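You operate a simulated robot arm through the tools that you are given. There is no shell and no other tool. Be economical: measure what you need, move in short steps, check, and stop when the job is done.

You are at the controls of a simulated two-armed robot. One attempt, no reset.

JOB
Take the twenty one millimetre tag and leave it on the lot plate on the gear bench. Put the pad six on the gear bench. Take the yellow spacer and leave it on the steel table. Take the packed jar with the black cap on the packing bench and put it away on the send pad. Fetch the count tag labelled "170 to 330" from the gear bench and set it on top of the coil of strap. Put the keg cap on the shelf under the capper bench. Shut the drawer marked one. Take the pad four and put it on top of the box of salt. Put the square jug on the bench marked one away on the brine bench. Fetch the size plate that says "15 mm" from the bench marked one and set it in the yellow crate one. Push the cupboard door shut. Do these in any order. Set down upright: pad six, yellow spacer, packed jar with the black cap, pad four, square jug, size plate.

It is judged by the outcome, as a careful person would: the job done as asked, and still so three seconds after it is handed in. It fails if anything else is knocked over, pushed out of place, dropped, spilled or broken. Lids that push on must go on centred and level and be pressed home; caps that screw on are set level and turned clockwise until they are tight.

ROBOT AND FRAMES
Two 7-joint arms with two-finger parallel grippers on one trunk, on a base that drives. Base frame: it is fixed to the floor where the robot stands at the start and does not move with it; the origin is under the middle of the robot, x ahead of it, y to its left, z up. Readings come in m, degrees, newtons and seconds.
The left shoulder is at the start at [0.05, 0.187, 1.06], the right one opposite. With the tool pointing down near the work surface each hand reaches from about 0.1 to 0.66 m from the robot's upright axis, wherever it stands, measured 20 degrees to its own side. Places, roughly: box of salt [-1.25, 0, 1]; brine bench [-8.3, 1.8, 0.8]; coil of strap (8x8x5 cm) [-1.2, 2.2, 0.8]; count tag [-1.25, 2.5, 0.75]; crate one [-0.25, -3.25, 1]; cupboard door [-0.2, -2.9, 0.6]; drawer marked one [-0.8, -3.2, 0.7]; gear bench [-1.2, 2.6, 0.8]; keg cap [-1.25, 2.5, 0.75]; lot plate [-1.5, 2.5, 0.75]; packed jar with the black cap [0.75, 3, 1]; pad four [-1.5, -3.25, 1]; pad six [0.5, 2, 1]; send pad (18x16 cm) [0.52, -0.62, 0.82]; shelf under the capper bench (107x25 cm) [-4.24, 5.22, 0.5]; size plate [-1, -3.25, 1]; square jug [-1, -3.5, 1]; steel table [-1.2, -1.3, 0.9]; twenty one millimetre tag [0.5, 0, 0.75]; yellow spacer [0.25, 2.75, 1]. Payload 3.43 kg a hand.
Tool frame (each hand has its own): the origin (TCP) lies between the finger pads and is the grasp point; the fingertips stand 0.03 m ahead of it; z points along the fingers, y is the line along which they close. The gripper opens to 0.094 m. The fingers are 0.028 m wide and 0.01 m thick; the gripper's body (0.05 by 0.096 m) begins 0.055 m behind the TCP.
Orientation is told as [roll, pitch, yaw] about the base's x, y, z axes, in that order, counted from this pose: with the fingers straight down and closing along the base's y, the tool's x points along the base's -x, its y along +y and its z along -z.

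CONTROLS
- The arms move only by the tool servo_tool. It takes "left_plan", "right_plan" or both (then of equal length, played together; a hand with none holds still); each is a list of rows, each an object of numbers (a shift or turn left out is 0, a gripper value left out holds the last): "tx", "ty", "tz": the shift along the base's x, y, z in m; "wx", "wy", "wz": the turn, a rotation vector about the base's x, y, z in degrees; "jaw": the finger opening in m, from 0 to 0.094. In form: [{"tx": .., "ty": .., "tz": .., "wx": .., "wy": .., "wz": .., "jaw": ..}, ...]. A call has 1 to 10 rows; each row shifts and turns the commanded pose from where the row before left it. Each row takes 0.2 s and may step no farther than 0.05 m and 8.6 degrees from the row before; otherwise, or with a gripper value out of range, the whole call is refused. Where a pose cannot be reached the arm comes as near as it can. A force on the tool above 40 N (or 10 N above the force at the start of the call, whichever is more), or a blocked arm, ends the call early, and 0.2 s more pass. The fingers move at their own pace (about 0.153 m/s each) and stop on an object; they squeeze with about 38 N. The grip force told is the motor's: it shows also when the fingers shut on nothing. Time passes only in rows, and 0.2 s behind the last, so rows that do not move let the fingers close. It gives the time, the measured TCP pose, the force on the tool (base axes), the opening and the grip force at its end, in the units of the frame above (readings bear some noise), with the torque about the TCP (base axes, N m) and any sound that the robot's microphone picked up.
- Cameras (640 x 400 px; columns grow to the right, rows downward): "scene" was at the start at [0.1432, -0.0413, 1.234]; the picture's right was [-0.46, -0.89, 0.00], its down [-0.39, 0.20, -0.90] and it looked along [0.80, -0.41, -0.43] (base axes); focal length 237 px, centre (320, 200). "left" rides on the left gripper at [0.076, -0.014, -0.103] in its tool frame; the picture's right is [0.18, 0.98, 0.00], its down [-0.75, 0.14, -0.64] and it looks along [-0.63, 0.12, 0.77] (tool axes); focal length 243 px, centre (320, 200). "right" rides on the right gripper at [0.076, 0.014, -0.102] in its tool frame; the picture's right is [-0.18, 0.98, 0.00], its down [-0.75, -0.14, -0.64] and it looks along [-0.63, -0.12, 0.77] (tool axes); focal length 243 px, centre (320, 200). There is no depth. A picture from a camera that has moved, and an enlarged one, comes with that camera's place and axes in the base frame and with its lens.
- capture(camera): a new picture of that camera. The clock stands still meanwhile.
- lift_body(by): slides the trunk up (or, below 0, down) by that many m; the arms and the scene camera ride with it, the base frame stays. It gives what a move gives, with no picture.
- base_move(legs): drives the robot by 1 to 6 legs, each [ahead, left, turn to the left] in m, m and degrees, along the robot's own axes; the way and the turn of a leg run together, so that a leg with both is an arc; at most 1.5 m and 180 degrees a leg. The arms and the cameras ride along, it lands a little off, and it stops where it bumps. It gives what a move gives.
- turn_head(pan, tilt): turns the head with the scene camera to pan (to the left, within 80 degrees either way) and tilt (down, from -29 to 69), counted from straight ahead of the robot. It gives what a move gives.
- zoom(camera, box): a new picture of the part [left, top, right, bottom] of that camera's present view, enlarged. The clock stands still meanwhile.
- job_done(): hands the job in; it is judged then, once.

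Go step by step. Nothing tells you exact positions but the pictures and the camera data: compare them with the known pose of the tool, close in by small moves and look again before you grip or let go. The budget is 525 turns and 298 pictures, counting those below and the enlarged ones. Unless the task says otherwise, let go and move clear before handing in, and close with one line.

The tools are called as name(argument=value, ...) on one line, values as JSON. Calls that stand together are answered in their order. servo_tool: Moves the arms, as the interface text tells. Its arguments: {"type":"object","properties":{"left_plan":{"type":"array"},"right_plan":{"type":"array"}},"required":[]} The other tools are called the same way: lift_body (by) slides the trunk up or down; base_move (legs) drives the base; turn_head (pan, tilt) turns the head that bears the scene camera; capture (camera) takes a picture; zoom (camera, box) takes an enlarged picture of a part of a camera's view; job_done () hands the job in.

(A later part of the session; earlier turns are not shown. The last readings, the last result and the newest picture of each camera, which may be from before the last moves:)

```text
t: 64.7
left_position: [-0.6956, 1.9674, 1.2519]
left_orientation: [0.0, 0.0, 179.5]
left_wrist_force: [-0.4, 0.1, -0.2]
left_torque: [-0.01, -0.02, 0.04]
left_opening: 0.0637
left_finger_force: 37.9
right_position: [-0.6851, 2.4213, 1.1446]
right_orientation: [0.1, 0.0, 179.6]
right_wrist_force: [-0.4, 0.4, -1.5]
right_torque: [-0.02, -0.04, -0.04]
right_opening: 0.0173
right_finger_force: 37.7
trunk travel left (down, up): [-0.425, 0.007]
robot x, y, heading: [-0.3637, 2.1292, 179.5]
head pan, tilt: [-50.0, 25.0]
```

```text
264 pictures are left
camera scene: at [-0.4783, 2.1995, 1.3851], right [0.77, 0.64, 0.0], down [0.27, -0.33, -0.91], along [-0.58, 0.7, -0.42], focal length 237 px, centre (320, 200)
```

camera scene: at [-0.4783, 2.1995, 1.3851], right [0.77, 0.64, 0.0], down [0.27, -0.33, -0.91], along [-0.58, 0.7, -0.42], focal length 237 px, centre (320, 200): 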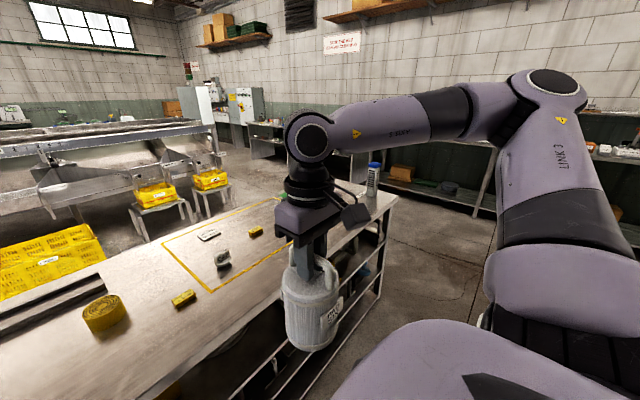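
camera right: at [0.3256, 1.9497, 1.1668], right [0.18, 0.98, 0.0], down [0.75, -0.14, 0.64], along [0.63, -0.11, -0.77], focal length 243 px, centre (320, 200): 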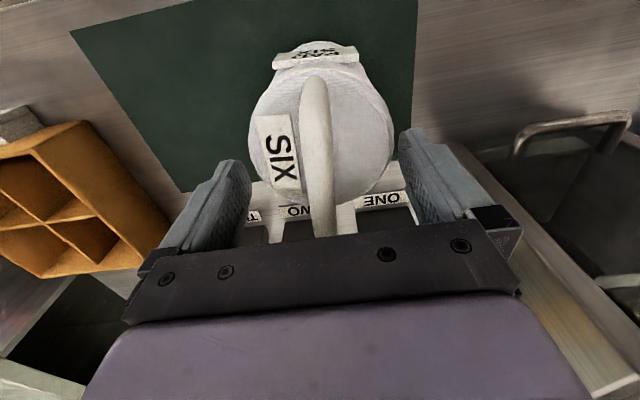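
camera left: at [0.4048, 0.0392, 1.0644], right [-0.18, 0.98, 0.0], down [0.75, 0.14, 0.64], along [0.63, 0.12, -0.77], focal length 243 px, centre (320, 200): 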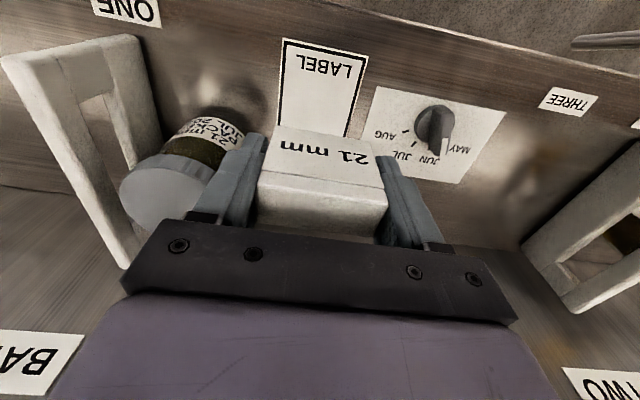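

zoom(camera="scene", box=[60, 180, 310, 336])

turn_head(pan=-10, tilt=35)

zoom(camera="scene", box=[260, 130, 500, 280])

```text
2.56 times, centred on (185, 258) of scene
camera zoom: at [-0.4783, 2.1995, 1.3851], right [0.77, 0.64, 0.0], down [0.27, -0.33, -0.91], along [-0.58, 0.7, -0.42], focal length 606 px, centre (666, 52)
```

zoom: 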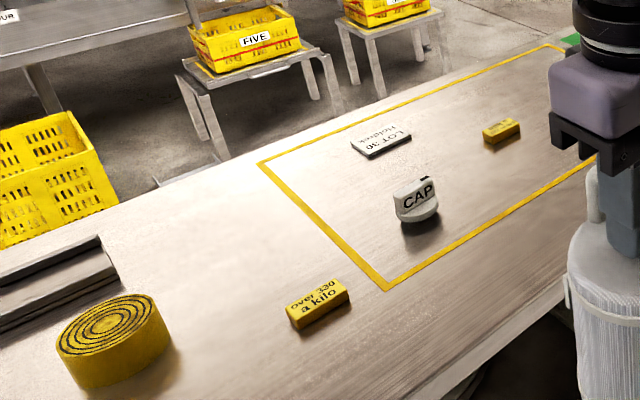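

```text
t: 65.8
left_position: [-0.6961, 1.9656, 1.2499]
left_orientation: [0.0, 0.0, 179.5]
left_wrist_force: [0.1, 0.6, -0.8]
left_torque: [0.0, 0.0, -0.01]
left_opening: 0.0633
left_finger_force: 38.0
right_position: [-0.6858, 2.4213, 1.1445]
right_orientation: [0.1, 0.1, 179.5]
right_wrist_force: [-0.8, 0.6, -1.3]
right_torque: [0.01, -0.01, 0.02]
right_opening: 0.0173
right_finger_force: 38.3
trunk travel left (down, up): [-0.425, 0.007]
robot x, y, heading: [-0.3649, 2.1309, 179.5]
head pan, tilt: [-10.0, 35.0]
```

```text
2.67 times, centred on (380, 205) of scene
camera zoom: at [-0.5061, 2.1446, 1.3694], right [0.18, 0.98, 0.0], down [0.56, -0.1, -0.82], along [-0.81, 0.15, -0.57], focal length 631 px, centre (160, 187)
```

zoom: 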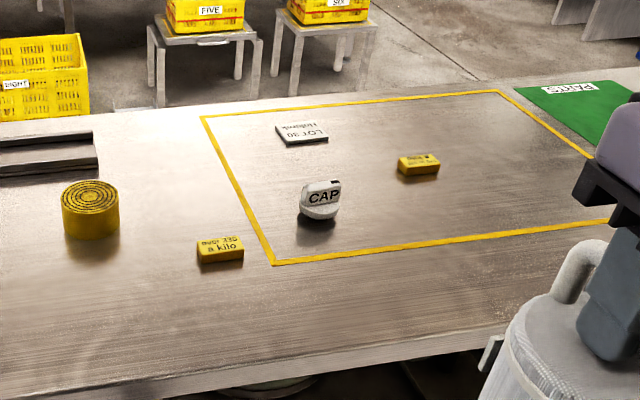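

zoom(camera="scene", box=[360, 170, 440, 220])

zoom(camera="scene", box=[400, 175, 440, 200])

```text
8.00 times, centred on (400, 195) of scene
camera zoom: at [-0.5061, 2.1446, 1.3694], right [0.18, 0.98, 0.0], down [0.56, -0.1, -0.82], along [-0.81, 0.15, -0.57], focal length 1894 px, centre (-320, 240)
```

zoom: 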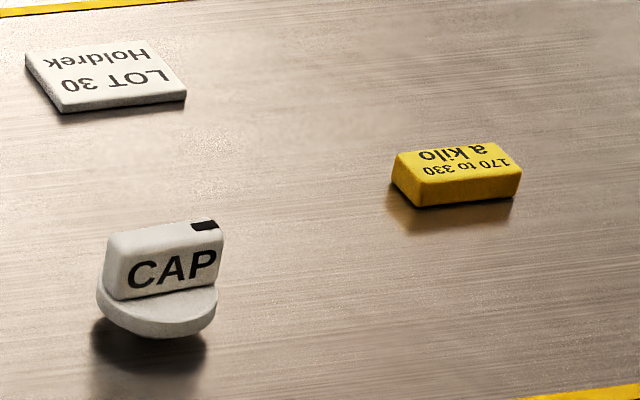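

```text
16.00 times, centred on (420, 188) of scene
camera zoom: at [-0.5061, 2.1446, 1.3694], right [0.18, 0.98, 0.0], down [0.56, -0.1, -0.82], along [-0.81, 0.15, -0.57], focal length 3788 px, centre (-1280, 400)
```

zoom: 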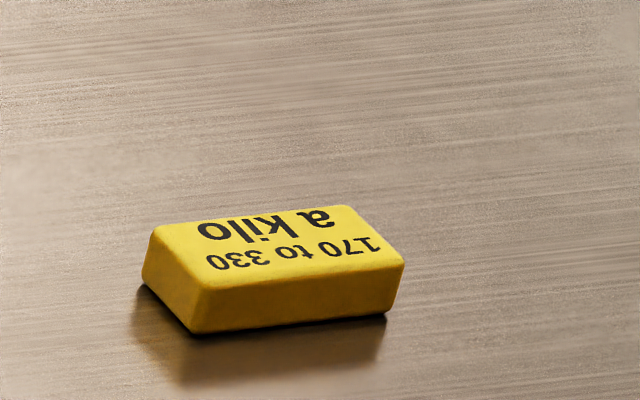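

The "170 to 330" tag is the one inside the yellow frame; the lot plate lies on the west half. I'll set pad six on the east strip first; slide and approach.

base_move(legs=[[0, -0.24, 0], [0.18, 0, 0]])

turn_head(pan=-15, tilt=45)

capture(camera="scene")

```text
t: 69.6
left_position: [-0.877, 2.2082, 1.2505]
left_orientation: [0.0, 0.1, 179.5]
left_wrist_force: [0.3, -0.1, -0.5]
left_torque: [0.02, -0.03, 0.0]
left_opening: 0.0636
left_finger_force: 38.1
right_position: [-0.8655, 2.6627, 1.1435]
right_orientation: [0.0, 0.0, 179.5]
right_wrist_force: [0.4, 0.2, -1.2]
right_torque: [0.01, -0.04, -0.02]
right_opening: 0.0175
right_finger_force: 37.8
trunk travel left (down, up): [-0.425, 0.007]
robot x, y, heading: [-0.5414, 2.3675, 179.5]
head pan, tilt: [-10.0, 35.0]
```

```text
t: 70.3
left_position: [-0.8768, 2.2078, 1.2509]
left_orientation: [-0.1, 0.0, 179.5]
left_wrist_force: [-0.8, -0.5, -1.2]
left_torque: [0.01, 0.01, -0.01]
left_opening: 0.0637
left_finger_force: 37.8
right_position: [-0.8639, 2.663, 1.144]
right_orientation: [0.0, 0.0, 179.5]
right_wrist_force: [0.3, -0.4, -1.1]
right_torque: [-0.01, 0.03, 0.01]
right_opening: 0.0177
right_finger_force: 38.1
trunk travel left (down, up): [-0.425, 0.007]
robot x, y, heading: [-0.5438, 2.3672, 179.2]
head pan, tilt: [-15.0, 45.0]
```

```text
259 pictures are left
camera scene: at [-0.6781, 2.391, 1.3546], right [0.27, 0.96, 0.0], down [0.68, -0.19, -0.71], along [-0.68, 0.19, -0.71], focal length 237 px, centre (320, 200)
```

scene: 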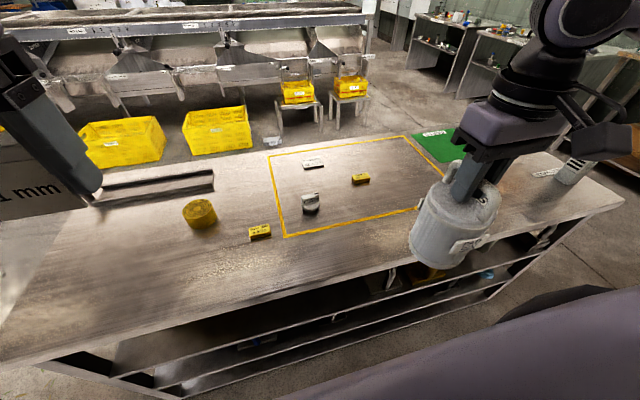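

Move pad six over the strip at x≈-1.02 and lower.

servo_tool(right_plan=[{"tx": -0.039}, {"tx": -0.039}, {"tx": -0.039}, {"tx": -0.039}, {"tz": -0.04}, {"tz": -0.04}, {"tz": -0.03}, {}])

capture(camera="scene")

```text
t: 72.1
left_position: [-0.8772, 2.2071, 1.2511]
left_orientation: [0.0, 0.0, 179.5]
left_wrist_force: [-0.2, -0.5, 0.0]
left_torque: [0.01, -0.02, -0.01]
left_opening: 0.0637
left_finger_force: 37.8
right_position: [-1.0209, 2.6618, 1.0349]
right_orientation: [0.0, 0.0, 179.5]
right_wrist_force: [0.1, 0.1, -2.3]
right_torque: [-0.01, 0.01, 0.01]
right_opening: 0.0175
right_finger_force: 37.7
trunk travel left (down, up): [-0.425, 0.007]
robot x, y, heading: [-0.5448, 2.3675, 179.2]
head pan, tilt: [-15.0, 45.0]
```

```text
258 pictures are left
camera scene: at [-0.6781, 2.3909, 1.3546], right [0.27, 0.96, 0.0], down [0.68, -0.19, -0.71], along [-0.68, 0.19, -0.71], focal length 237 px, centre (320, 200)
```

scene: 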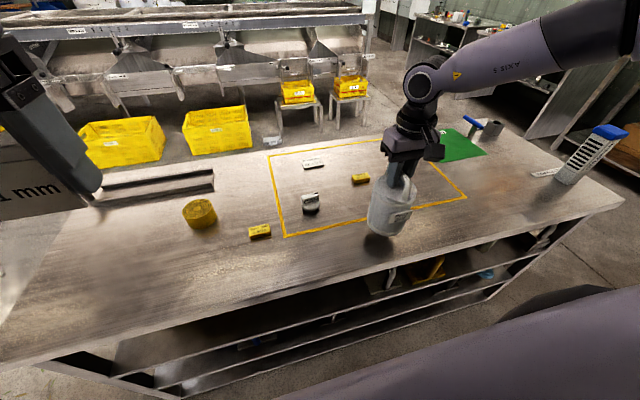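

servo_tool(right_plan=[{"tz": -0.03}, {"tz": -0.015}, {"tz": -0.006}, {"tz": -0.005}, {"tz": -0.005}, {}])

zoom(camera="scene", box=[300, 120, 500, 270])

```text
t: 73.2
left_position: [-0.8734, 2.2072, 1.2516]
left_orientation: [0.0, -0.1, 179.4]
left_wrist_force: [0.9, 0.3, -0.1]
left_torque: [0.01, 0.02, -0.03]
left_opening: 0.0638
left_finger_force: 38.2
right_position: [-1.0233, 2.6622, 0.9855]
right_orientation: [0.0, -0.8, 179.5]
right_wrist_force: [3.3, 0.0, 15.1]
right_torque: [-0.01, -0.63, 0.06]
right_opening: 0.0176
right_finger_force: 38.2
trunk travel left (down, up): [-0.425, 0.007]
robot x, y, heading: [-0.5416, 2.3646, 179.4]
head pan, tilt: [-15.0, 45.0]
stopped in row 5 (right hand): the force on the tool passed its limit at 45 N (the readings are from after the stop); the commanded pose is now the measured one
```

```text
2.67 times, centred on (400, 195) of scene
camera zoom: at [-0.6758, 2.3906, 1.355], right [0.27, 0.96, 0.0], down [0.68, -0.19, -0.71], along [-0.68, 0.19, -0.71], focal length 631 px, centre (107, 213)
```

zoom: 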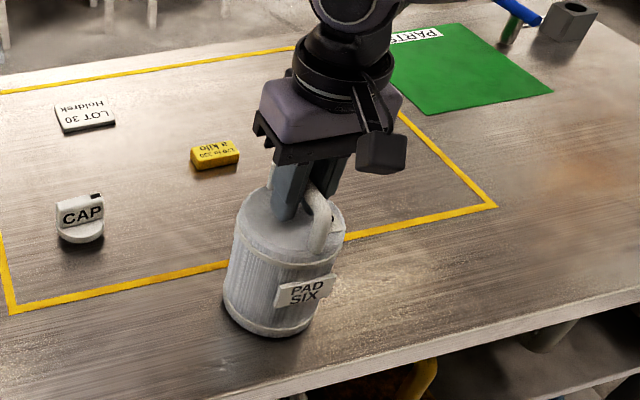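

Pad six is down on the table. Release and rise.

servo_tool(right_plan=[{"jaw": 0.06}, {}, {"tz": 0.04}, {"tz": 0.05}, {"tz": 0.05}, {"tz": 0.03}])

zoom(camera="scene", box=[220, 120, 460, 270])

```text
t: 74.6
left_position: [-0.8755, 2.2083, 1.2508]
left_orientation: [0.0, 0.0, 179.4]
left_wrist_force: [0.1, 0.8, -0.2]
left_torque: [-0.01, 0.02, 0.01]
left_opening: 0.0637
left_finger_force: 37.9
right_position: [-1.0234, 2.6628, 1.1525]
right_orientation: [0.1, -0.6, 179.4]
right_wrist_force: [0.1, 0.5, -0.9]
right_torque: [0.01, 0.04, -0.04]
right_opening: 0.0599
right_finger_force: 0.0
trunk travel left (down, up): [-0.425, 0.007]
robot x, y, heading: [-0.5454, 2.3709, 179.5]
head pan, tilt: [-15.0, 45.0]
```

```text
2.67 times, centred on (340, 195) of scene
camera zoom: at [-0.6778, 2.391, 1.3546], right [0.27, 0.96, 0.0], down [0.68, -0.19, -0.71], along [-0.68, 0.19, -0.71], focal length 631 px, centre (267, 213)
```

zoom: 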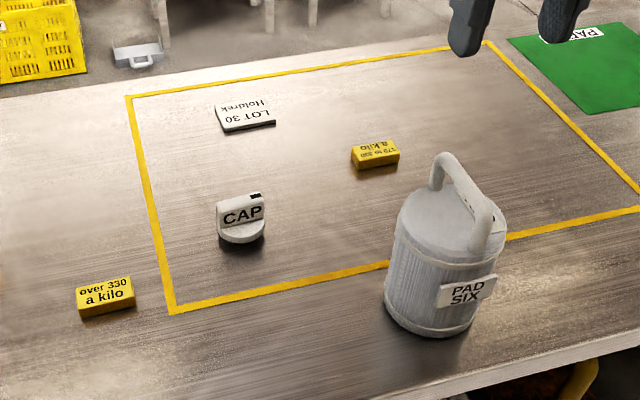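

Now the keg cap: its fin spans y at about (-1.157, 2.494). I'll grip it across its ends with the hand tilted 45° so it can later go under a bench. Tilt and move toward it.

servo_tool(right_plan=[{"ty": -0.03, "wy": 7.5, "jaw": 0.08}, {"ty": -0.03, "wy": 7.5}, {"ty": -0.03, "wy": 7.5}, {"ty": -0.03, "wy": 7.5}, {"ty": -0.03, "wy": 7.5}, {"ty": -0.018, "wy": 7.5}, {}])

lift_body(by=-0.12)

capture(camera="right")

capture(camera="scene")

```text
t: 76.2
left_position: [-0.8765, 2.2074, 1.2511]
left_orientation: [0.1, 0.0, 179.5]
left_wrist_force: [0.0, -0.2, -0.1]
left_torque: [0.0, 0.01, 0.03]
left_opening: 0.0635
left_finger_force: 38.1
right_position: [-1.0234, 2.4956, 1.1524]
right_orientation: [0.9, -45.6, 179.1]
right_wrist_force: [0.0, 0.3, 0.6]
right_torque: [-0.01, 0.06, 0.0]
right_opening: 0.0799
right_finger_force: 0.2
trunk travel left (down, up): [-0.425, 0.007]
robot x, y, heading: [-0.5458, 2.3712, 179.8]
head pan, tilt: [-15.0, 45.0]
```

```text
t: 77.7
left_position: [-0.8763, 2.2077, 1.131]
left_orientation: [0.0, 0.1, 179.6]
left_wrist_force: [0.1, -0.1, 0.0]
left_torque: [0.01, 0.02, 0.01]
left_opening: 0.0634
left_finger_force: 37.9
right_position: [-1.0236, 2.4961, 1.032]
right_orientation: [0.8, -45.6, 179.1]
right_wrist_force: [0.1, -0.1, 0.4]
right_torque: [0.03, 0.01, 0.02]
right_opening: 0.0802
right_finger_force: 0.0
trunk travel left (down, up): [-0.305, 0.127]
robot x, y, heading: [-0.5444, 2.3692, 179.5]
head pan, tilt: [-15.0, 45.0]
```

```text
255 pictures are left
camera right: at [-0.8974, 2.48, 1.0484], right [-0.14, -0.98, 0.14], down [-0.07, 0.15, 0.99], along [-0.99, 0.12, -0.09], focal length 243 px, centre (320, 200)
```

right: 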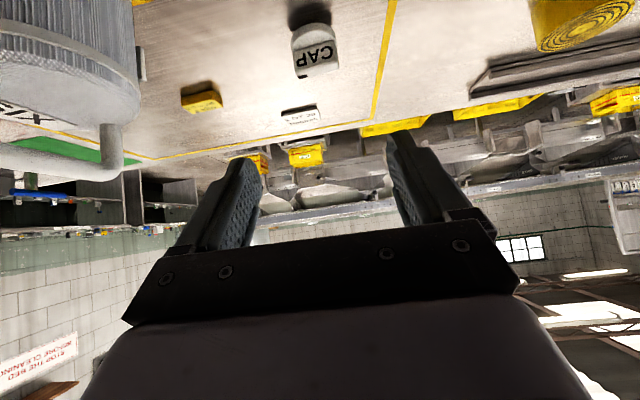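

```text
254 pictures are left
camera scene: at [-0.6778, 2.3911, 1.2347], right [0.27, 0.96, 0.0], down [0.68, -0.19, -0.71], along [-0.68, 0.19, -0.71], focal length 237 px, centre (320, 200)
```

scene: 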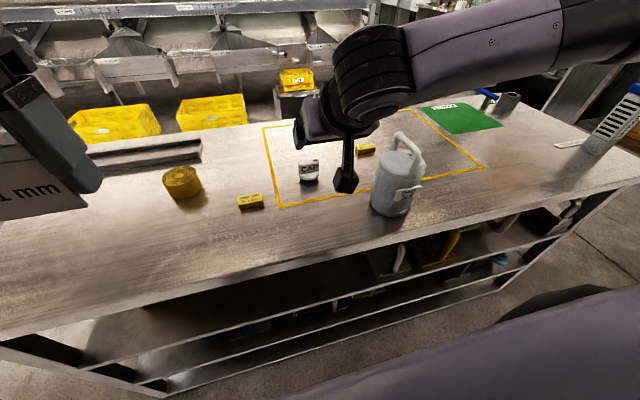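

The forearm would pass low over pad six, so I'll take the cap later with the left hand. Restore the right hand and drive around to the west side for the lot plate.

servo_tool(right_plan=[{"tz": 0.05, "wy": -7.5}, {"tz": 0.05, "wy": -7.5}, {"tz": 0.03, "wy": -7.5}, {"tx": 0.03, "wy": -7.5}, {"tx": 0.045, "wy": -7.5}, {"tx": 0.045, "wy": -7.5}, {"tx": 0.04, "ty": 0.02}])

base_move(legs=[[-0.2, 0, 0], [0, 0, -90]])

turn_head(pan=0, tilt=20)

capture(camera="scene")

```text
t: 79.3
left_position: [-0.8762, 2.2086, 1.1309]
left_orientation: [0.0, -0.1, 179.4]
left_wrist_force: [-0.2, -0.1, 0.7]
left_torque: [0.0, 0.01, -0.05]
left_opening: 0.0637
left_finger_force: 37.7
right_position: [-0.871, 2.5714, 1.1666]
right_orientation: [0.1, -0.6, 179.5]
right_wrist_force: [0.6, 0.5, 0.7]
right_torque: [-0.01, 0.05, 0.01]
right_opening: 0.08
right_finger_force: 0.1
right hand out of reach, approached as far as the arm can: row 2, 3
trunk travel left (down, up): [-0.305, 0.127]
robot x, y, heading: [-0.5452, 2.3693, 179.7]
head pan, tilt: [-15.0, 45.0]
```

```text
t: 84.8
left_position: [-0.496, 2.7028, 1.1303]
left_orientation: [0.0, 0.0, 88.0]
left_wrist_force: [0.1, 0.1, -0.3]
left_torque: [-0.01, 0.0, 0.02]
left_opening: 0.0635
left_finger_force: 38.3
right_position: [-0.1343, 2.6893, 1.1657]
right_orientation: [0.0, -0.5, 87.8]
right_wrist_force: [0.1, -1.1, 0.3]
right_torque: [-0.01, 0.01, 0.02]
right_opening: 0.08
right_finger_force: 0.0
trunk travel left (down, up): [-0.305, 0.127]
robot x, y, heading: [-0.3462, 2.3727, 87.9]
head pan, tilt: [-15.0, 45.0]
```

```text
t: 85.7
left_position: [-0.4972, 2.7027, 1.1314]
left_orientation: [0.0, 0.0, 87.9]
left_wrist_force: [0.6, -0.2, -0.7]
left_torque: [0.02, 0.0, 0.0]
left_opening: 0.0638
left_finger_force: 38.3
right_position: [-0.1348, 2.6899, 1.1656]
right_orientation: [0.0, -0.5, 87.9]
right_wrist_force: [-0.6, 0.8, -0.3]
right_torque: [-0.03, 0.03, 0.02]
right_opening: 0.0801
right_finger_force: 0.0
trunk travel left (down, up): [-0.305, 0.127]
robot x, y, heading: [-0.3453, 2.3684, 88.0]
head pan, tilt: [0.0, 20.0]
```

```text
253 pictures are left
camera scene: at [-0.3365, 2.5185, 1.2732], right [1.0, -0.04, 0.0], down [-0.01, -0.34, -0.94], along [0.03, 0.94, -0.34], focal length 237 px, centre (320, 200)
```

scene: 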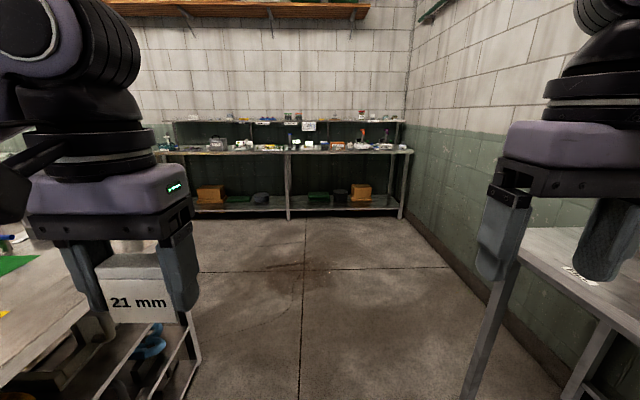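

base_move(legs=[[1.5, 0, 0], [0.25, 0, 0], [0, 0, 92], [1.3, 0, 0]])

turn_head(pan=45, tilt=25)

capture(camera="scene")

turn_head(pan=-30, tilt=15)

capture(camera="scene")

```text
t: 104.6
left_position: [-1.8947, 3.9796, 1.1309]
left_orientation: [0.0, 0.0, 179.8]
left_wrist_force: [-0.4, 0.0, -1.0]
left_torque: [-0.03, -0.02, -0.05]
left_opening: 0.0631
left_finger_force: 37.7
right_position: [-1.891, 4.3417, 1.1656]
right_orientation: [0.0, -0.5, 179.6]
right_wrist_force: [-0.2, 0.6, -0.6]
right_torque: [-0.02, 0.01, 0.02]
right_opening: 0.0802
right_finger_force: 0.1
trunk travel left (down, up): [-0.305, 0.127]
robot x, y, heading: [-1.5611, 4.1419, 179.3]
head pan, tilt: [0.0, 20.0]
```

```text
t: 105.7
left_position: [-1.893, 3.98, 1.1318]
left_orientation: [0.0, 0.0, 179.7]
left_wrist_force: [0.4, -0.5, -0.8]
left_torque: [0.01, 0.01, -0.03]
left_opening: 0.0636
left_finger_force: 37.8
right_position: [-1.8917, 4.3431, 1.1638]
right_orientation: [0.0, -0.6, 179.6]
right_wrist_force: [0.4, 0.1, 0.9]
right_torque: [-0.01, 0.0, 0.0]
right_opening: 0.08
right_finger_force: 0.0
trunk travel left (down, up): [-0.305, 0.127]
robot x, y, heading: [-1.5628, 4.1439, 179.9]
head pan, tilt: [45.0, 25.0]
```

```text
252 pictures are left
camera scene: at [-1.6832, 4.0778, 1.2652], right [-0.7, 0.71, 0.0], down [0.3, 0.3, -0.91], along [-0.64, -0.64, -0.42], focal length 237 px, centre (320, 200)
```

scene: 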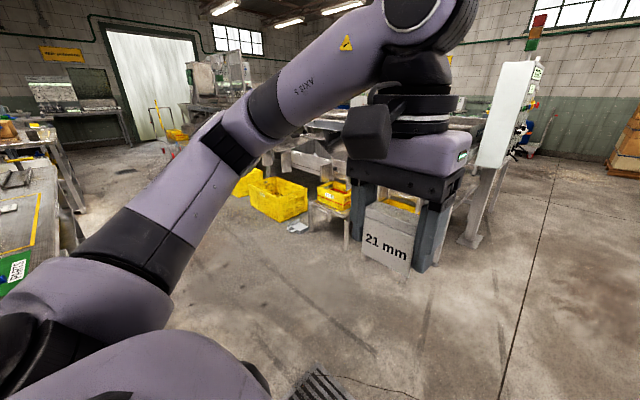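

```text
t: 107.2
left_position: [-1.893, 3.9806, 1.1309]
left_orientation: [0.0, 0.0, 179.6]
left_wrist_force: [-0.9, 0.2, -0.3]
left_torque: [-0.01, 0.02, -0.02]
left_opening: 0.0634
left_finger_force: 38.7
right_position: [-1.891, 4.3415, 1.1653]
right_orientation: [0.0, -0.6, 179.7]
right_wrist_force: [1.0, 0.1, -0.8]
right_torque: [-0.01, 0.01, -0.02]
right_opening: 0.0801
right_finger_force: 0.1
trunk travel left (down, up): [-0.305, 0.127]
robot x, y, heading: [-1.5597, 4.1437, 179.8]
head pan, tilt: [-30.0, 15.0]
```

```text
251 pictures are left
camera scene: at [-1.6983, 4.1896, 1.2814], right [0.5, 0.86, 0.0], down [0.22, -0.13, -0.97], along [-0.83, 0.49, -0.26], focal length 237 px, centre (320, 200)
```

scene: 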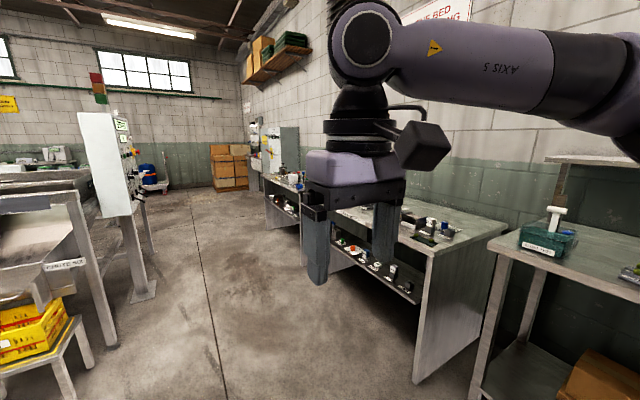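

turn_head(pan=50, tilt=55)

capture(camera="scene")

```text
t: 108.7
left_position: [-1.8948, 3.9797, 1.1314]
left_orientation: [0.0, -0.1, 179.8]
left_wrist_force: [0.3, 0.0, -0.9]
left_torque: [0.02, 0.02, 0.01]
left_opening: 0.0636
left_finger_force: 38.0
right_position: [-1.89, 4.3429, 1.1656]
right_orientation: [-0.1, -0.6, 179.7]
right_wrist_force: [0.0, 0.2, -1.0]
right_torque: [0.0, -0.02, 0.0]
right_opening: 0.08
right_finger_force: 0.1
trunk travel left (down, up): [-0.305, 0.127]
robot x, y, heading: [-1.5635, 4.1396, 179.9]
head pan, tilt: [50.0, 55.0]
```

```text
250 pictures are left
camera scene: at [-1.6643, 4.0875, 1.2212], right [-0.76, 0.65, 0.0], down [0.53, 0.62, -0.57], along [-0.37, -0.44, -0.82], focal length 237 px, centre (320, 200)
```

scene: 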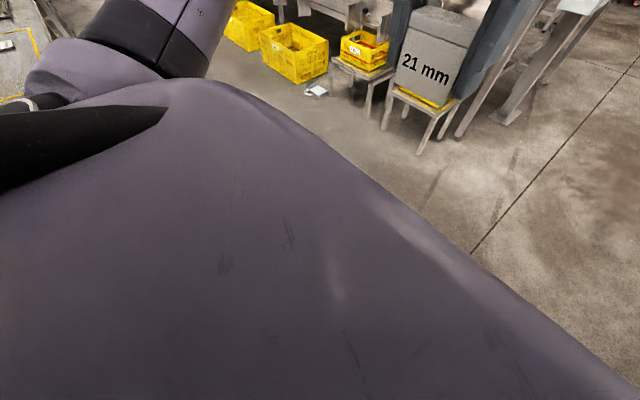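

base_move(legs=[[0.6, 0, 0], [0, 0, 90], [1.5, 0, 0], [0, 0, 90]])

turn_head(pan=0, tilt=45)

capture(camera="scene")

```text
t: 126.7
left_position: [-1.8362, 2.8067, 1.1305]
left_orientation: [0.1, 0.0, -0.7]
left_wrist_force: [-0.5, -0.4, 0.1]
left_torque: [0.01, 0.0, -0.02]
left_opening: 0.0631
left_finger_force: 38.1
right_position: [-1.8415, 2.4445, 1.165]
right_orientation: [0.0, -0.6, -0.9]
right_wrist_force: [0.0, 0.4, 0.3]
right_torque: [0.0, 0.0, 0.03]
right_opening: 0.0802
right_finger_force: 0.0
trunk travel left (down, up): [-0.305, 0.127]
robot x, y, heading: [-2.1721, 2.6466, -0.6]
head pan, tilt: [50.0, 55.0]
```

```text
t: 127.9
left_position: [-1.8353, 2.8077, 1.131]
left_orientation: [-0.1, -0.1, -0.6]
left_wrist_force: [0.2, 0.2, -0.2]
left_torque: [0.01, 0.03, 0.0]
left_opening: 0.0632
left_finger_force: 38.0
right_position: [-1.8401, 2.4446, 1.166]
right_orientation: [0.1, -0.6, -0.9]
right_wrist_force: [-0.1, -0.7, -0.9]
right_torque: [0.0, -0.05, 0.0]
right_opening: 0.08
right_finger_force: 0.0
trunk travel left (down, up): [-0.305, 0.127]
robot x, y, heading: [-2.1651, 2.6485, -0.8]
head pan, tilt: [0.0, 45.0]
```

```text
249 pictures are left
camera scene: at [-2.0256, 2.6465, 1.2346], right [-0.01, -1.0, 0.0], down [-0.71, 0.01, -0.71], along [0.71, -0.01, -0.71], focal length 237 px, centre (320, 200)
```

scene: 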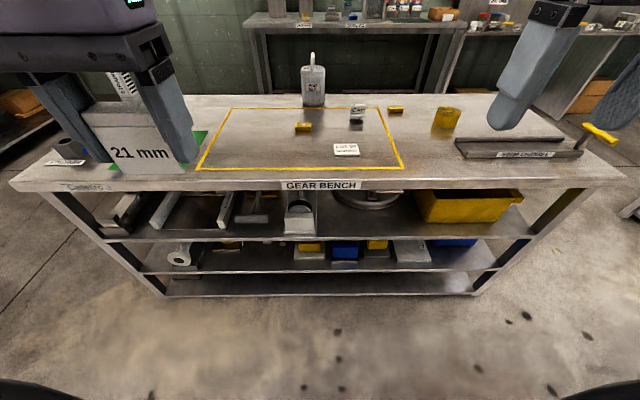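

Lot plate ≈(-1.39, 2.56). Move nearer.

base_move(legs=[[0, -0.2, 0.7], [0.22, 0, 0]])

turn_head(pan=8, tilt=45)

zoom(camera="scene", box=[200, 50, 520, 250])

capture(camera="left")

```text
t: 131.6
left_position: [-1.6188, 2.6082, 1.132]
left_orientation: [0.0, 0.0, -0.1]
left_wrist_force: [-1.1, 0.3, -0.6]
left_torque: [0.02, 0.04, 0.04]
left_opening: 0.0633
left_finger_force: 37.9
right_position: [-1.6199, 2.247, 1.1648]
right_orientation: [0.0, -0.6, -0.3]
right_wrist_force: [0.2, -0.4, 0.0]
right_torque: [0.01, 0.0, 0.0]
right_opening: 0.0801
right_finger_force: 0.0
trunk travel left (down, up): [-0.305, 0.127]
robot x, y, heading: [-1.9501, 2.4485, -0.1]
head pan, tilt: [0.0, 45.0]
```

```text
t: 132.3
left_position: [-1.6192, 2.6082, 1.1319]
left_orientation: [0.0, -0.1, -0.2]
left_wrist_force: [-0.2, 0.2, -1.5]
left_torque: [-0.01, -0.01, 0.0]
left_opening: 0.0633
left_finger_force: 38.4
right_position: [-1.6213, 2.2473, 1.1658]
right_orientation: [0.1, -0.7, -0.2]
right_wrist_force: [0.6, -0.2, -0.2]
right_torque: [-0.05, -0.02, -0.01]
right_opening: 0.0801
right_finger_force: 0.0
trunk travel left (down, up): [-0.305, 0.127]
robot x, y, heading: [-1.9518, 2.447, -0.3]
head pan, tilt: [8.0, 45.0]
```

```text
2.00 times, centred on (360, 150) of scene
camera zoom: at [-1.8084, 2.458, 1.2346], right [0.14, -0.99, 0.0], down [-0.7, -0.1, -0.71], along [0.7, 0.1, -0.71], focal length 474 px, centre (240, 300)
```

zoom: 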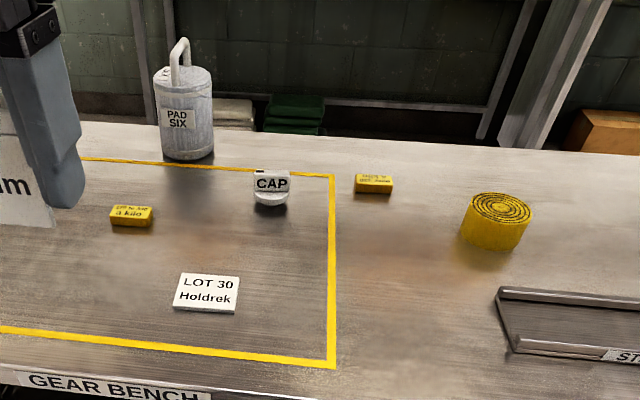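

```text
247 pictures are left
camera left: at [-1.6947, 2.5939, 1.2346], right [-0.18, 0.98, 0.0], down [0.75, 0.14, 0.64], along [0.63, 0.12, -0.77], focal length 243 px, centre (320, 200)
```

left: 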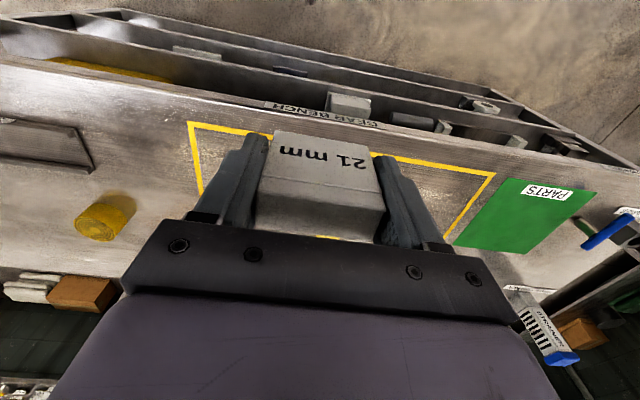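

servo_tool(left_plan=[{"tx": 0.045, "ty": -0.01}, {"tx": 0.045, "ty": -0.01}, {"tx": 0.045, "ty": -0.01}, {"tx": 0.045, "ty": -0.01}, {"tx": 0.045, "ty": -0.01}, {"tz": -0.045}, {"tz": -0.045}, {"tz": -0.045}, {"tz": -0.045}, {}])

zoom(camera="scene", box=[220, 110, 420, 235])

capture(camera="left")

```text
t: 134.5
left_position: [-1.3935, 2.5595, 0.9501]
left_orientation: [0.0, -0.2, -0.1]
left_wrist_force: [0.0, -0.4, -0.2]
left_torque: [0.03, -0.02, 0.02]
left_opening: 0.0632
left_finger_force: 38.5
right_position: [-1.6211, 2.2469, 1.1648]
right_orientation: [0.0, -0.8, -0.2]
right_wrist_force: [-0.1, 0.5, 0.3]
right_torque: [0.0, 0.02, -0.01]
right_opening: 0.08
right_finger_force: 0.0
trunk travel left (down, up): [-0.305, 0.127]
robot x, y, heading: [-1.953, 2.4492, -0.2]
head pan, tilt: [8.0, 45.0]
```

```text
3.20 times, centred on (320, 172) of scene
camera zoom: at [-1.8084, 2.458, 1.2346], right [0.14, -0.99, 0.0], down [-0.7, -0.1, -0.71], along [0.7, 0.1, -0.71], focal length 758 px, centre (320, 288)
```

zoom: 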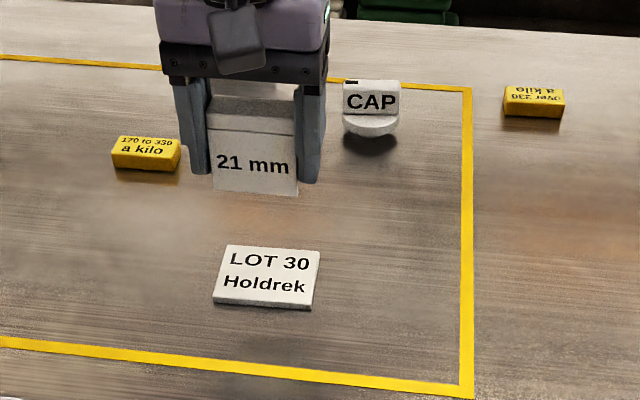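

```text
245 pictures are left
camera left: at [-1.4692, 2.5446, 1.0543], right [-0.18, 0.98, 0.0], down [0.75, 0.14, 0.64], along [0.63, 0.12, -0.77], focal length 243 px, centre (320, 200)
```

left: 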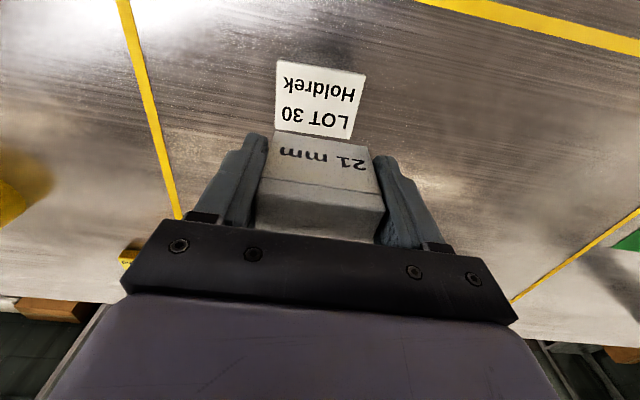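

Aligned over the plate; lower to contact.

servo_tool(left_plan=[{"tx": -0.004, "ty": -0.003, "tz": -0.03}, {"tz": -0.025}, {"tz": -0.012}, {"tz": -0.006}, {"tz": -0.005}, {"tz": -0.005}, {}])

zoom(camera="scene", box=[220, 110, 420, 235])

```text
t: 136.1
left_position: [-1.3975, 2.5563, 0.8697]
left_orientation: [0.1, -0.1, -0.2]
left_wrist_force: [0.3, 1.5, 2.6]
left_torque: [0.04, 0.0, 0.04]
left_opening: 0.0634
left_finger_force: 37.7
right_position: [-1.6208, 2.247, 1.1659]
right_orientation: [0.0, -0.7, -0.1]
right_wrist_force: [-0.7, -0.8, 0.6]
right_torque: [-0.02, -0.02, 0.02]
right_opening: 0.0799
right_finger_force: 0.1
trunk travel left (down, up): [-0.305, 0.127]
robot x, y, heading: [-1.9522, 2.4421, -0.3]
head pan, tilt: [8.0, 45.0]
```

```text
3.20 times, centred on (320, 172) of scene
camera zoom: at [-1.8086, 2.458, 1.2347], right [0.14, -0.99, 0.0], down [-0.7, -0.1, -0.71], along [0.7, 0.1, -0.71], focal length 758 px, centre (320, 288)
```

zoom: 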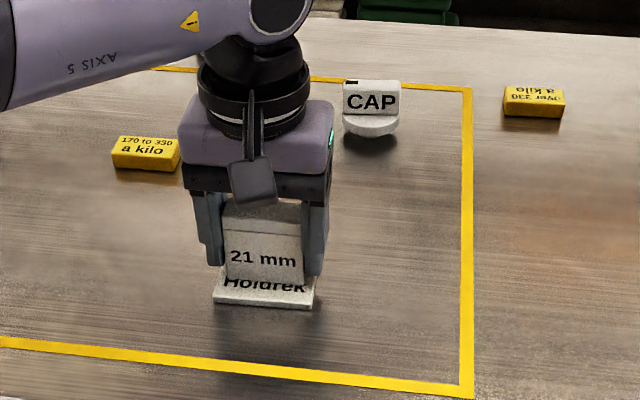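

servo_tool(left_plan=[{"tz": -0.002}, {"jaw": 0.08}, {}, {"tz": 0.04}, {"tz": 0.04}, {"tz": 0.05}, {"tz": 0.05}])

zoom(camera="scene", box=[220, 110, 420, 235])

```text
t: 137.7
left_position: [-1.3972, 2.5569, 1.0453]
left_orientation: [0.0, 0.1, 0.0]
left_wrist_force: [0.5, 0.1, 0.3]
left_torque: [0.0, 0.01, 0.0]
left_opening: 0.0801
left_finger_force: 0.0
right_position: [-1.6211, 2.2469, 1.164]
right_orientation: [0.1, -0.7, -0.2]
right_wrist_force: [-0.1, -0.6, -0.2]
right_torque: [0.03, 0.01, 0.03]
right_opening: 0.0801
right_finger_force: 0.1
trunk travel left (down, up): [-0.305, 0.127]
robot x, y, heading: [-1.9483, 2.4463, -0.0]
head pan, tilt: [8.0, 45.0]
```

```text
3.20 times, centred on (320, 172) of scene
camera zoom: at [-1.8087, 2.4578, 1.2346], right [0.14, -0.99, 0.0], down [-0.7, -0.1, -0.71], along [0.7, 0.1, -0.71], focal length 758 px, centre (320, 288)
```

zoom: 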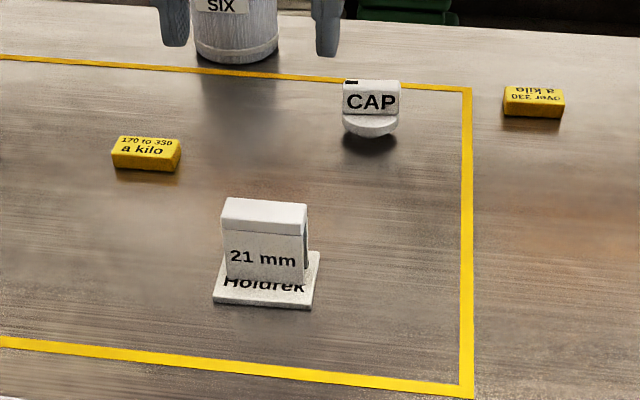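

Tag is on the lot plate. Next, the "170 to 330" tag at ≈(-1.27, 2.69): shift the base closer.

base_move(legs=[[0, 0.12, 0], [0.05, 0, 0]])

servo_tool(left_plan=[{"tx": 0.03, "jaw": 0.085}, {"tx": 0.03}, {"tz": -0.03}])

capture(camera="left")

capture(camera="scene")

```text
t: 139.9
left_position: [-1.3473, 2.6778, 1.0461]
left_orientation: [0.0, 0.0, 0.0]
left_wrist_force: [0.1, -0.1, 0.3]
left_torque: [0.04, 0.0, 0.02]
left_opening: 0.0799
left_finger_force: 0.0
right_position: [-1.5705, 2.368, 1.1656]
right_orientation: [0.1, -0.6, -0.1]
right_wrist_force: [-0.1, -0.1, -0.7]
right_torque: [-0.01, 0.04, -0.03]
right_opening: 0.08
right_finger_force: 0.1
trunk travel left (down, up): [-0.305, 0.127]
robot x, y, heading: [-1.9015, 2.5661, 0.0]
head pan, tilt: [8.0, 45.0]
```

```text
t: 140.7
left_position: [-1.2999, 2.6778, 1.016]
left_orientation: [0.1, -0.1, -0.1]
left_wrist_force: [-0.5, -1.0, 0.1]
left_torque: [0.04, 0.03, 0.02]
left_opening: 0.0851
left_finger_force: 0.1
left hand out of reach, approached as far as the arm can: row 2
right_position: [-1.5703, 2.3672, 1.1647]
right_orientation: [0.0, -0.6, -0.2]
right_wrist_force: [0.2, 0.0, 1.0]
right_torque: [0.01, 0.03, 0.0]
right_opening: 0.0799
right_finger_force: 0.0
trunk travel left (down, up): [-0.305, 0.127]
robot x, y, heading: [-1.9003, 2.566, 0.2]
head pan, tilt: [8.0, 45.0]
```

```text
242 pictures are left
camera left: at [-1.3753, 2.6622, 1.119], right [-0.18, 0.98, 0.0], down [0.75, 0.14, 0.64], along [0.63, 0.12, -0.77], focal length 243 px, centre (320, 200)
```

left: 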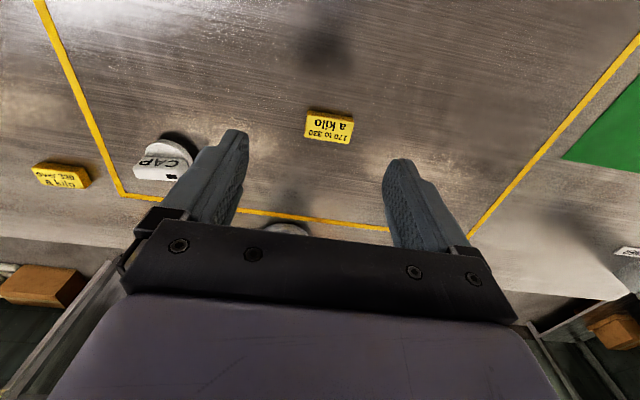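

```text
241 pictures are left
camera scene: at [-1.7581, 2.5784, 1.2346], right [0.14, -0.99, 0.0], down [-0.7, -0.1, -0.71], along [0.7, 0.1, -0.71], focal length 237 px, centre (320, 200)
```

scene: 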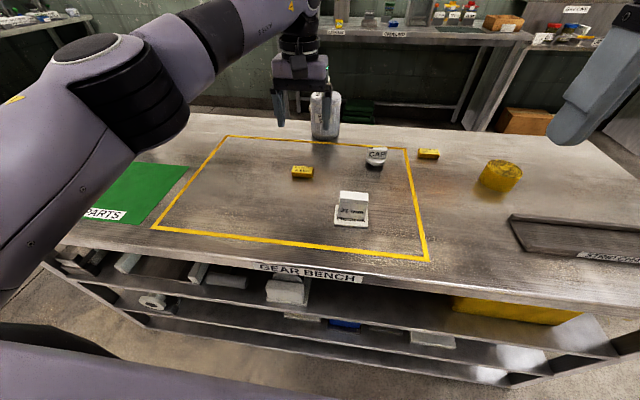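

servo_tool(left_plan=[{"ty": 0.017, "tz": -0.04}, {"tz": -0.045}, {"tz": -0.03, "tx": 0.02}, {}])

capture(camera="left")

zoom(camera="scene", box=[220, 100, 420, 225])

```text
t: 141.7
left_position: [-1.2769, 2.6948, 0.899]
left_orientation: [0.0, -0.1, -0.1]
left_wrist_force: [-0.4, 0.2, -0.2]
left_torque: [0.01, 0.0, 0.01]
left_opening: 0.0851
left_finger_force: 0.1
right_position: [-1.5707, 2.3679, 1.1654]
right_orientation: [0.0, -0.7, -0.2]
right_wrist_force: [-0.3, -0.1, -0.2]
right_torque: [0.0, -0.02, -0.02]
right_opening: 0.0801
right_finger_force: 0.1
trunk travel left (down, up): [-0.305, 0.127]
robot x, y, heading: [-1.9005, 2.5639, 0.1]
head pan, tilt: [8.0, 45.0]
```

```text
240 pictures are left
camera left: at [-1.3541, 2.68, 1.0035], right [-0.18, 0.98, 0.0], down [0.75, 0.14, 0.64], along [0.63, 0.12, -0.77], focal length 243 px, centre (320, 200)
```

left: 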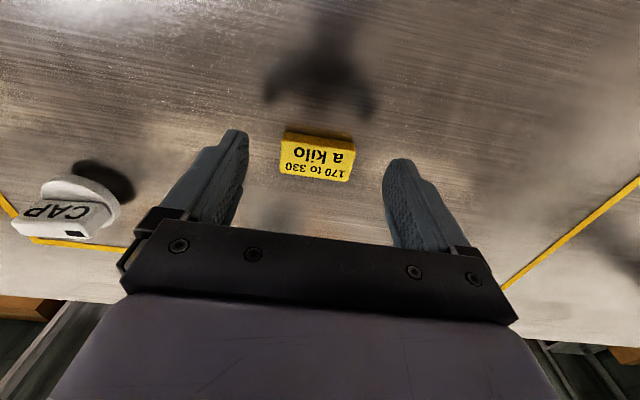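

```text
3.20 times, centred on (320, 162) of scene
camera zoom: at [-1.7585, 2.5788, 1.2346], right [0.14, -0.99, 0.0], down [-0.7, -0.1, -0.71], along [0.7, 0.1, -0.71], focal length 758 px, centre (320, 320)
```

zoom: 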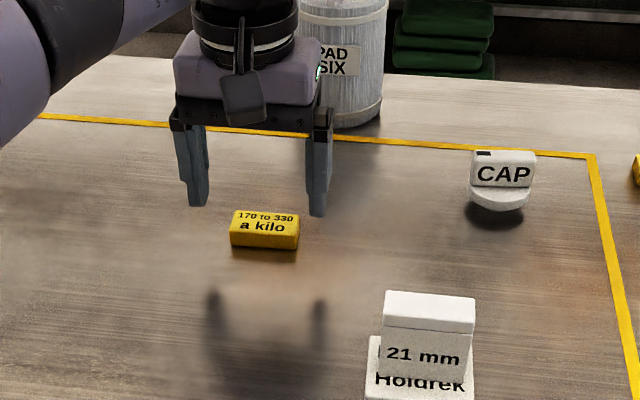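

servo_tool(left_plan=[{"tx": 0.014, "tz": -0.025}, {"tz": -0.019}, {}])

capture(camera="left")

```text
t: 142.5
left_position: [-1.2767, 2.6963, 0.8648]
left_orientation: [0.0, 0.0, -0.2]
left_wrist_force: [0.2, 0.6, -0.1]
left_torque: [0.01, -0.02, 0.01]
left_opening: 0.0852
left_finger_force: 0.1
left hand out of reach, approached as far as the arm can: row 1
right_position: [-1.5705, 2.3664, 1.1651]
right_orientation: [0.1, -0.7, -0.2]
right_wrist_force: [-0.3, -0.9, -0.5]
right_torque: [0.02, -0.02, 0.01]
right_opening: 0.0803
right_finger_force: 0.2
trunk travel left (down, up): [-0.305, 0.127]
robot x, y, heading: [-1.9006, 2.5664, -0.1]
head pan, tilt: [8.0, 45.0]
```

```text
238 pictures are left
camera left: at [-1.3522, 2.6814, 0.9683], right [-0.18, 0.98, 0.0], down [0.75, 0.14, 0.64], along [0.63, 0.12, -0.77], focal length 243 px, centre (320, 200)
```

left: 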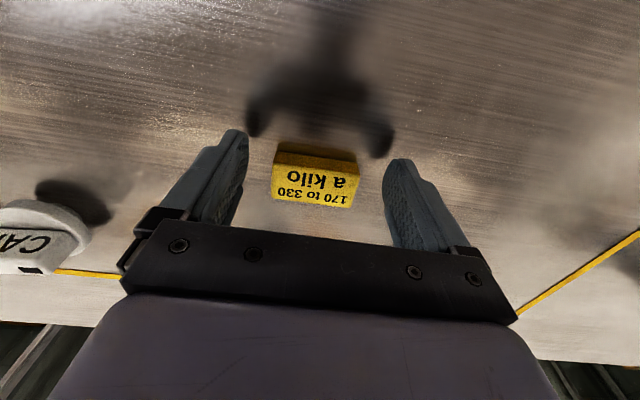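

base_move(legs=[[0.018, 0, 0]])

servo_tool(left_plan=[{"tz": -0.009}, {}])

capture(camera="left")

```text
t: 143.3
left_position: [-1.2584, 2.6959, 0.8637]
left_orientation: [0.0, 0.1, -0.1]
left_wrist_force: [-0.4, 0.0, -0.3]
left_torque: [0.0, 0.03, -0.03]
left_opening: 0.085
left_finger_force: 0.1
right_position: [-1.5517, 2.3664, 1.1651]
right_orientation: [0.0, -0.6, -0.2]
right_wrist_force: [0.4, -0.1, 0.4]
right_torque: [-0.04, 0.03, -0.03]
right_opening: 0.08
right_finger_force: 0.1
trunk travel left (down, up): [-0.305, 0.127]
robot x, y, heading: [-1.8826, 2.5663, 0.0]
head pan, tilt: [8.0, 45.0]
```

```text
t: 143.9
left_position: [-1.2591, 2.6978, 0.856]
left_orientation: [0.0, -0.1, -0.1]
left_wrist_force: [-0.9, -0.3, -0.8]
left_torque: [-0.02, -0.01, 0.03]
left_opening: 0.0851
left_finger_force: 0.0
right_position: [-1.5532, 2.3682, 1.1653]
right_orientation: [0.1, -0.7, -0.2]
right_wrist_force: [-0.3, 0.5, 0.0]
right_torque: [0.01, -0.02, -0.01]
right_opening: 0.0802
right_finger_force: 0.1
trunk travel left (down, up): [-0.305, 0.127]
robot x, y, heading: [-1.8837, 2.5652, -0.3]
head pan, tilt: [8.0, 45.0]
```

```text
237 pictures are left
camera left: at [-1.3348, 2.6816, 0.9593], right [-0.18, 0.98, 0.0], down [0.75, 0.14, 0.64], along [0.63, 0.12, -0.77], focal length 243 px, centre (320, 200)
```

left: 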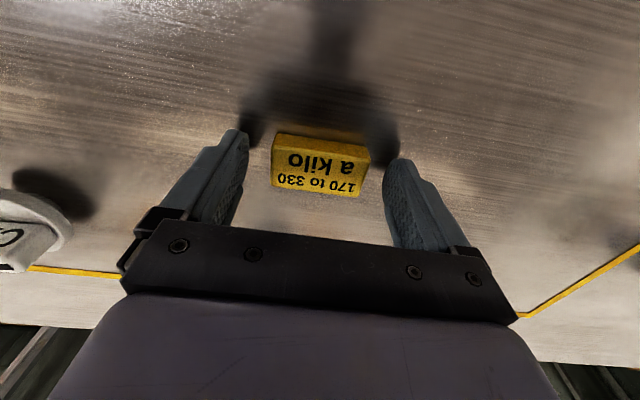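

servo_tool(left_plan=[{"jaw": 0.03}, {}, {}, {"tz": 0.03}, {"tz": 0.05}, {"tz": 0.05}, {"tz": 0.04, "tx": -0.02}])

capture(camera="left")

```text
t: 145.5
left_position: [-1.2846, 2.6975, 1.0253]
left_orientation: [0.0, -0.1, -0.1]
left_wrist_force: [-0.2, -0.2, 0.7]
left_torque: [0.02, -0.04, 0.03]
left_opening: 0.0565
left_finger_force: 37.9
left hand out of reach, approached as far as the arm can: row 6
right_position: [-1.5536, 2.367, 1.1659]
right_orientation: [0.0, -0.7, -0.1]
right_wrist_force: [-0.1, -0.9, -0.3]
right_torque: [0.02, -0.01, 0.0]
right_opening: 0.08
right_finger_force: 0.2
trunk travel left (down, up): [-0.305, 0.127]
robot x, y, heading: [-1.8833, 2.5673, -0.5]
head pan, tilt: [8.0, 45.0]
```

```text
236 pictures are left
camera left: at [-1.3603, 2.6821, 1.1294], right [-0.18, 0.98, 0.0], down [0.75, 0.14, 0.64], along [0.63, 0.12, -0.77], focal length 243 px, centre (320, 200)
```

left: 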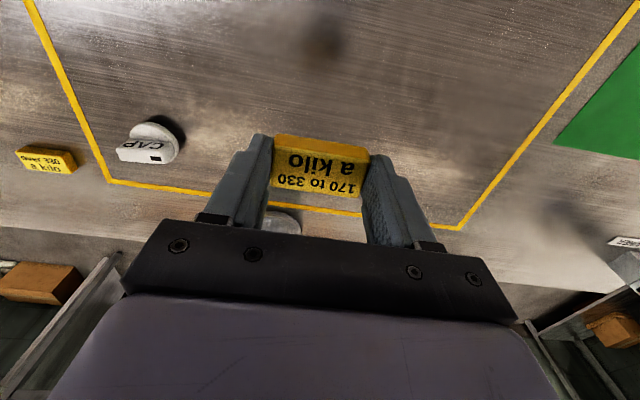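

Count tag held. Check how much floor gap remains between my base and the bench.

turn_head(pan=0, tilt=69)

capture(camera="scene")

```text
t: 146.4
left_position: [-1.2845, 2.6978, 1.0245]
left_orientation: [0.1, 0.0, -0.1]
left_wrist_force: [0.5, 0.4, -1.2]
left_torque: [-0.03, -0.02, 0.01]
left_opening: 0.0565
left_finger_force: 38.0
right_position: [-1.5537, 2.3677, 1.1654]
right_orientation: [0.0, -0.8, -0.2]
right_wrist_force: [-0.5, 0.0, -0.5]
right_torque: [0.02, 0.0, 0.02]
right_opening: 0.0801
right_finger_force: 0.1
trunk travel left (down, up): [-0.305, 0.127]
robot x, y, heading: [-1.882, 2.5678, -0.2]
head pan, tilt: [0.0, 68.8]
```

```text
235 pictures are left
camera scene: at [-1.765, 2.5672, 1.2058], right [0.0, -1.0, 0.0], down [-0.93, 0.0, -0.36], along [0.36, 0.0, -0.93], focal length 237 px, centre (320, 200)
```

scene: 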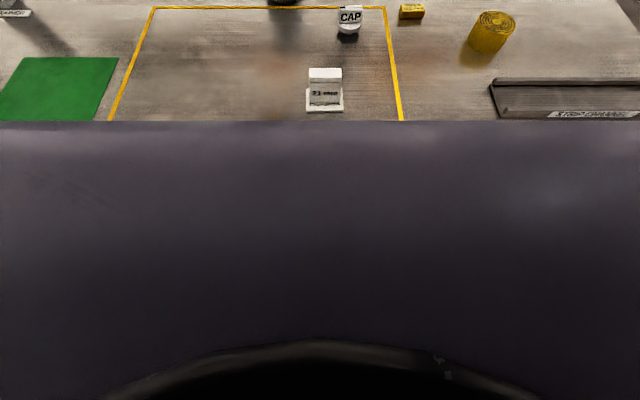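

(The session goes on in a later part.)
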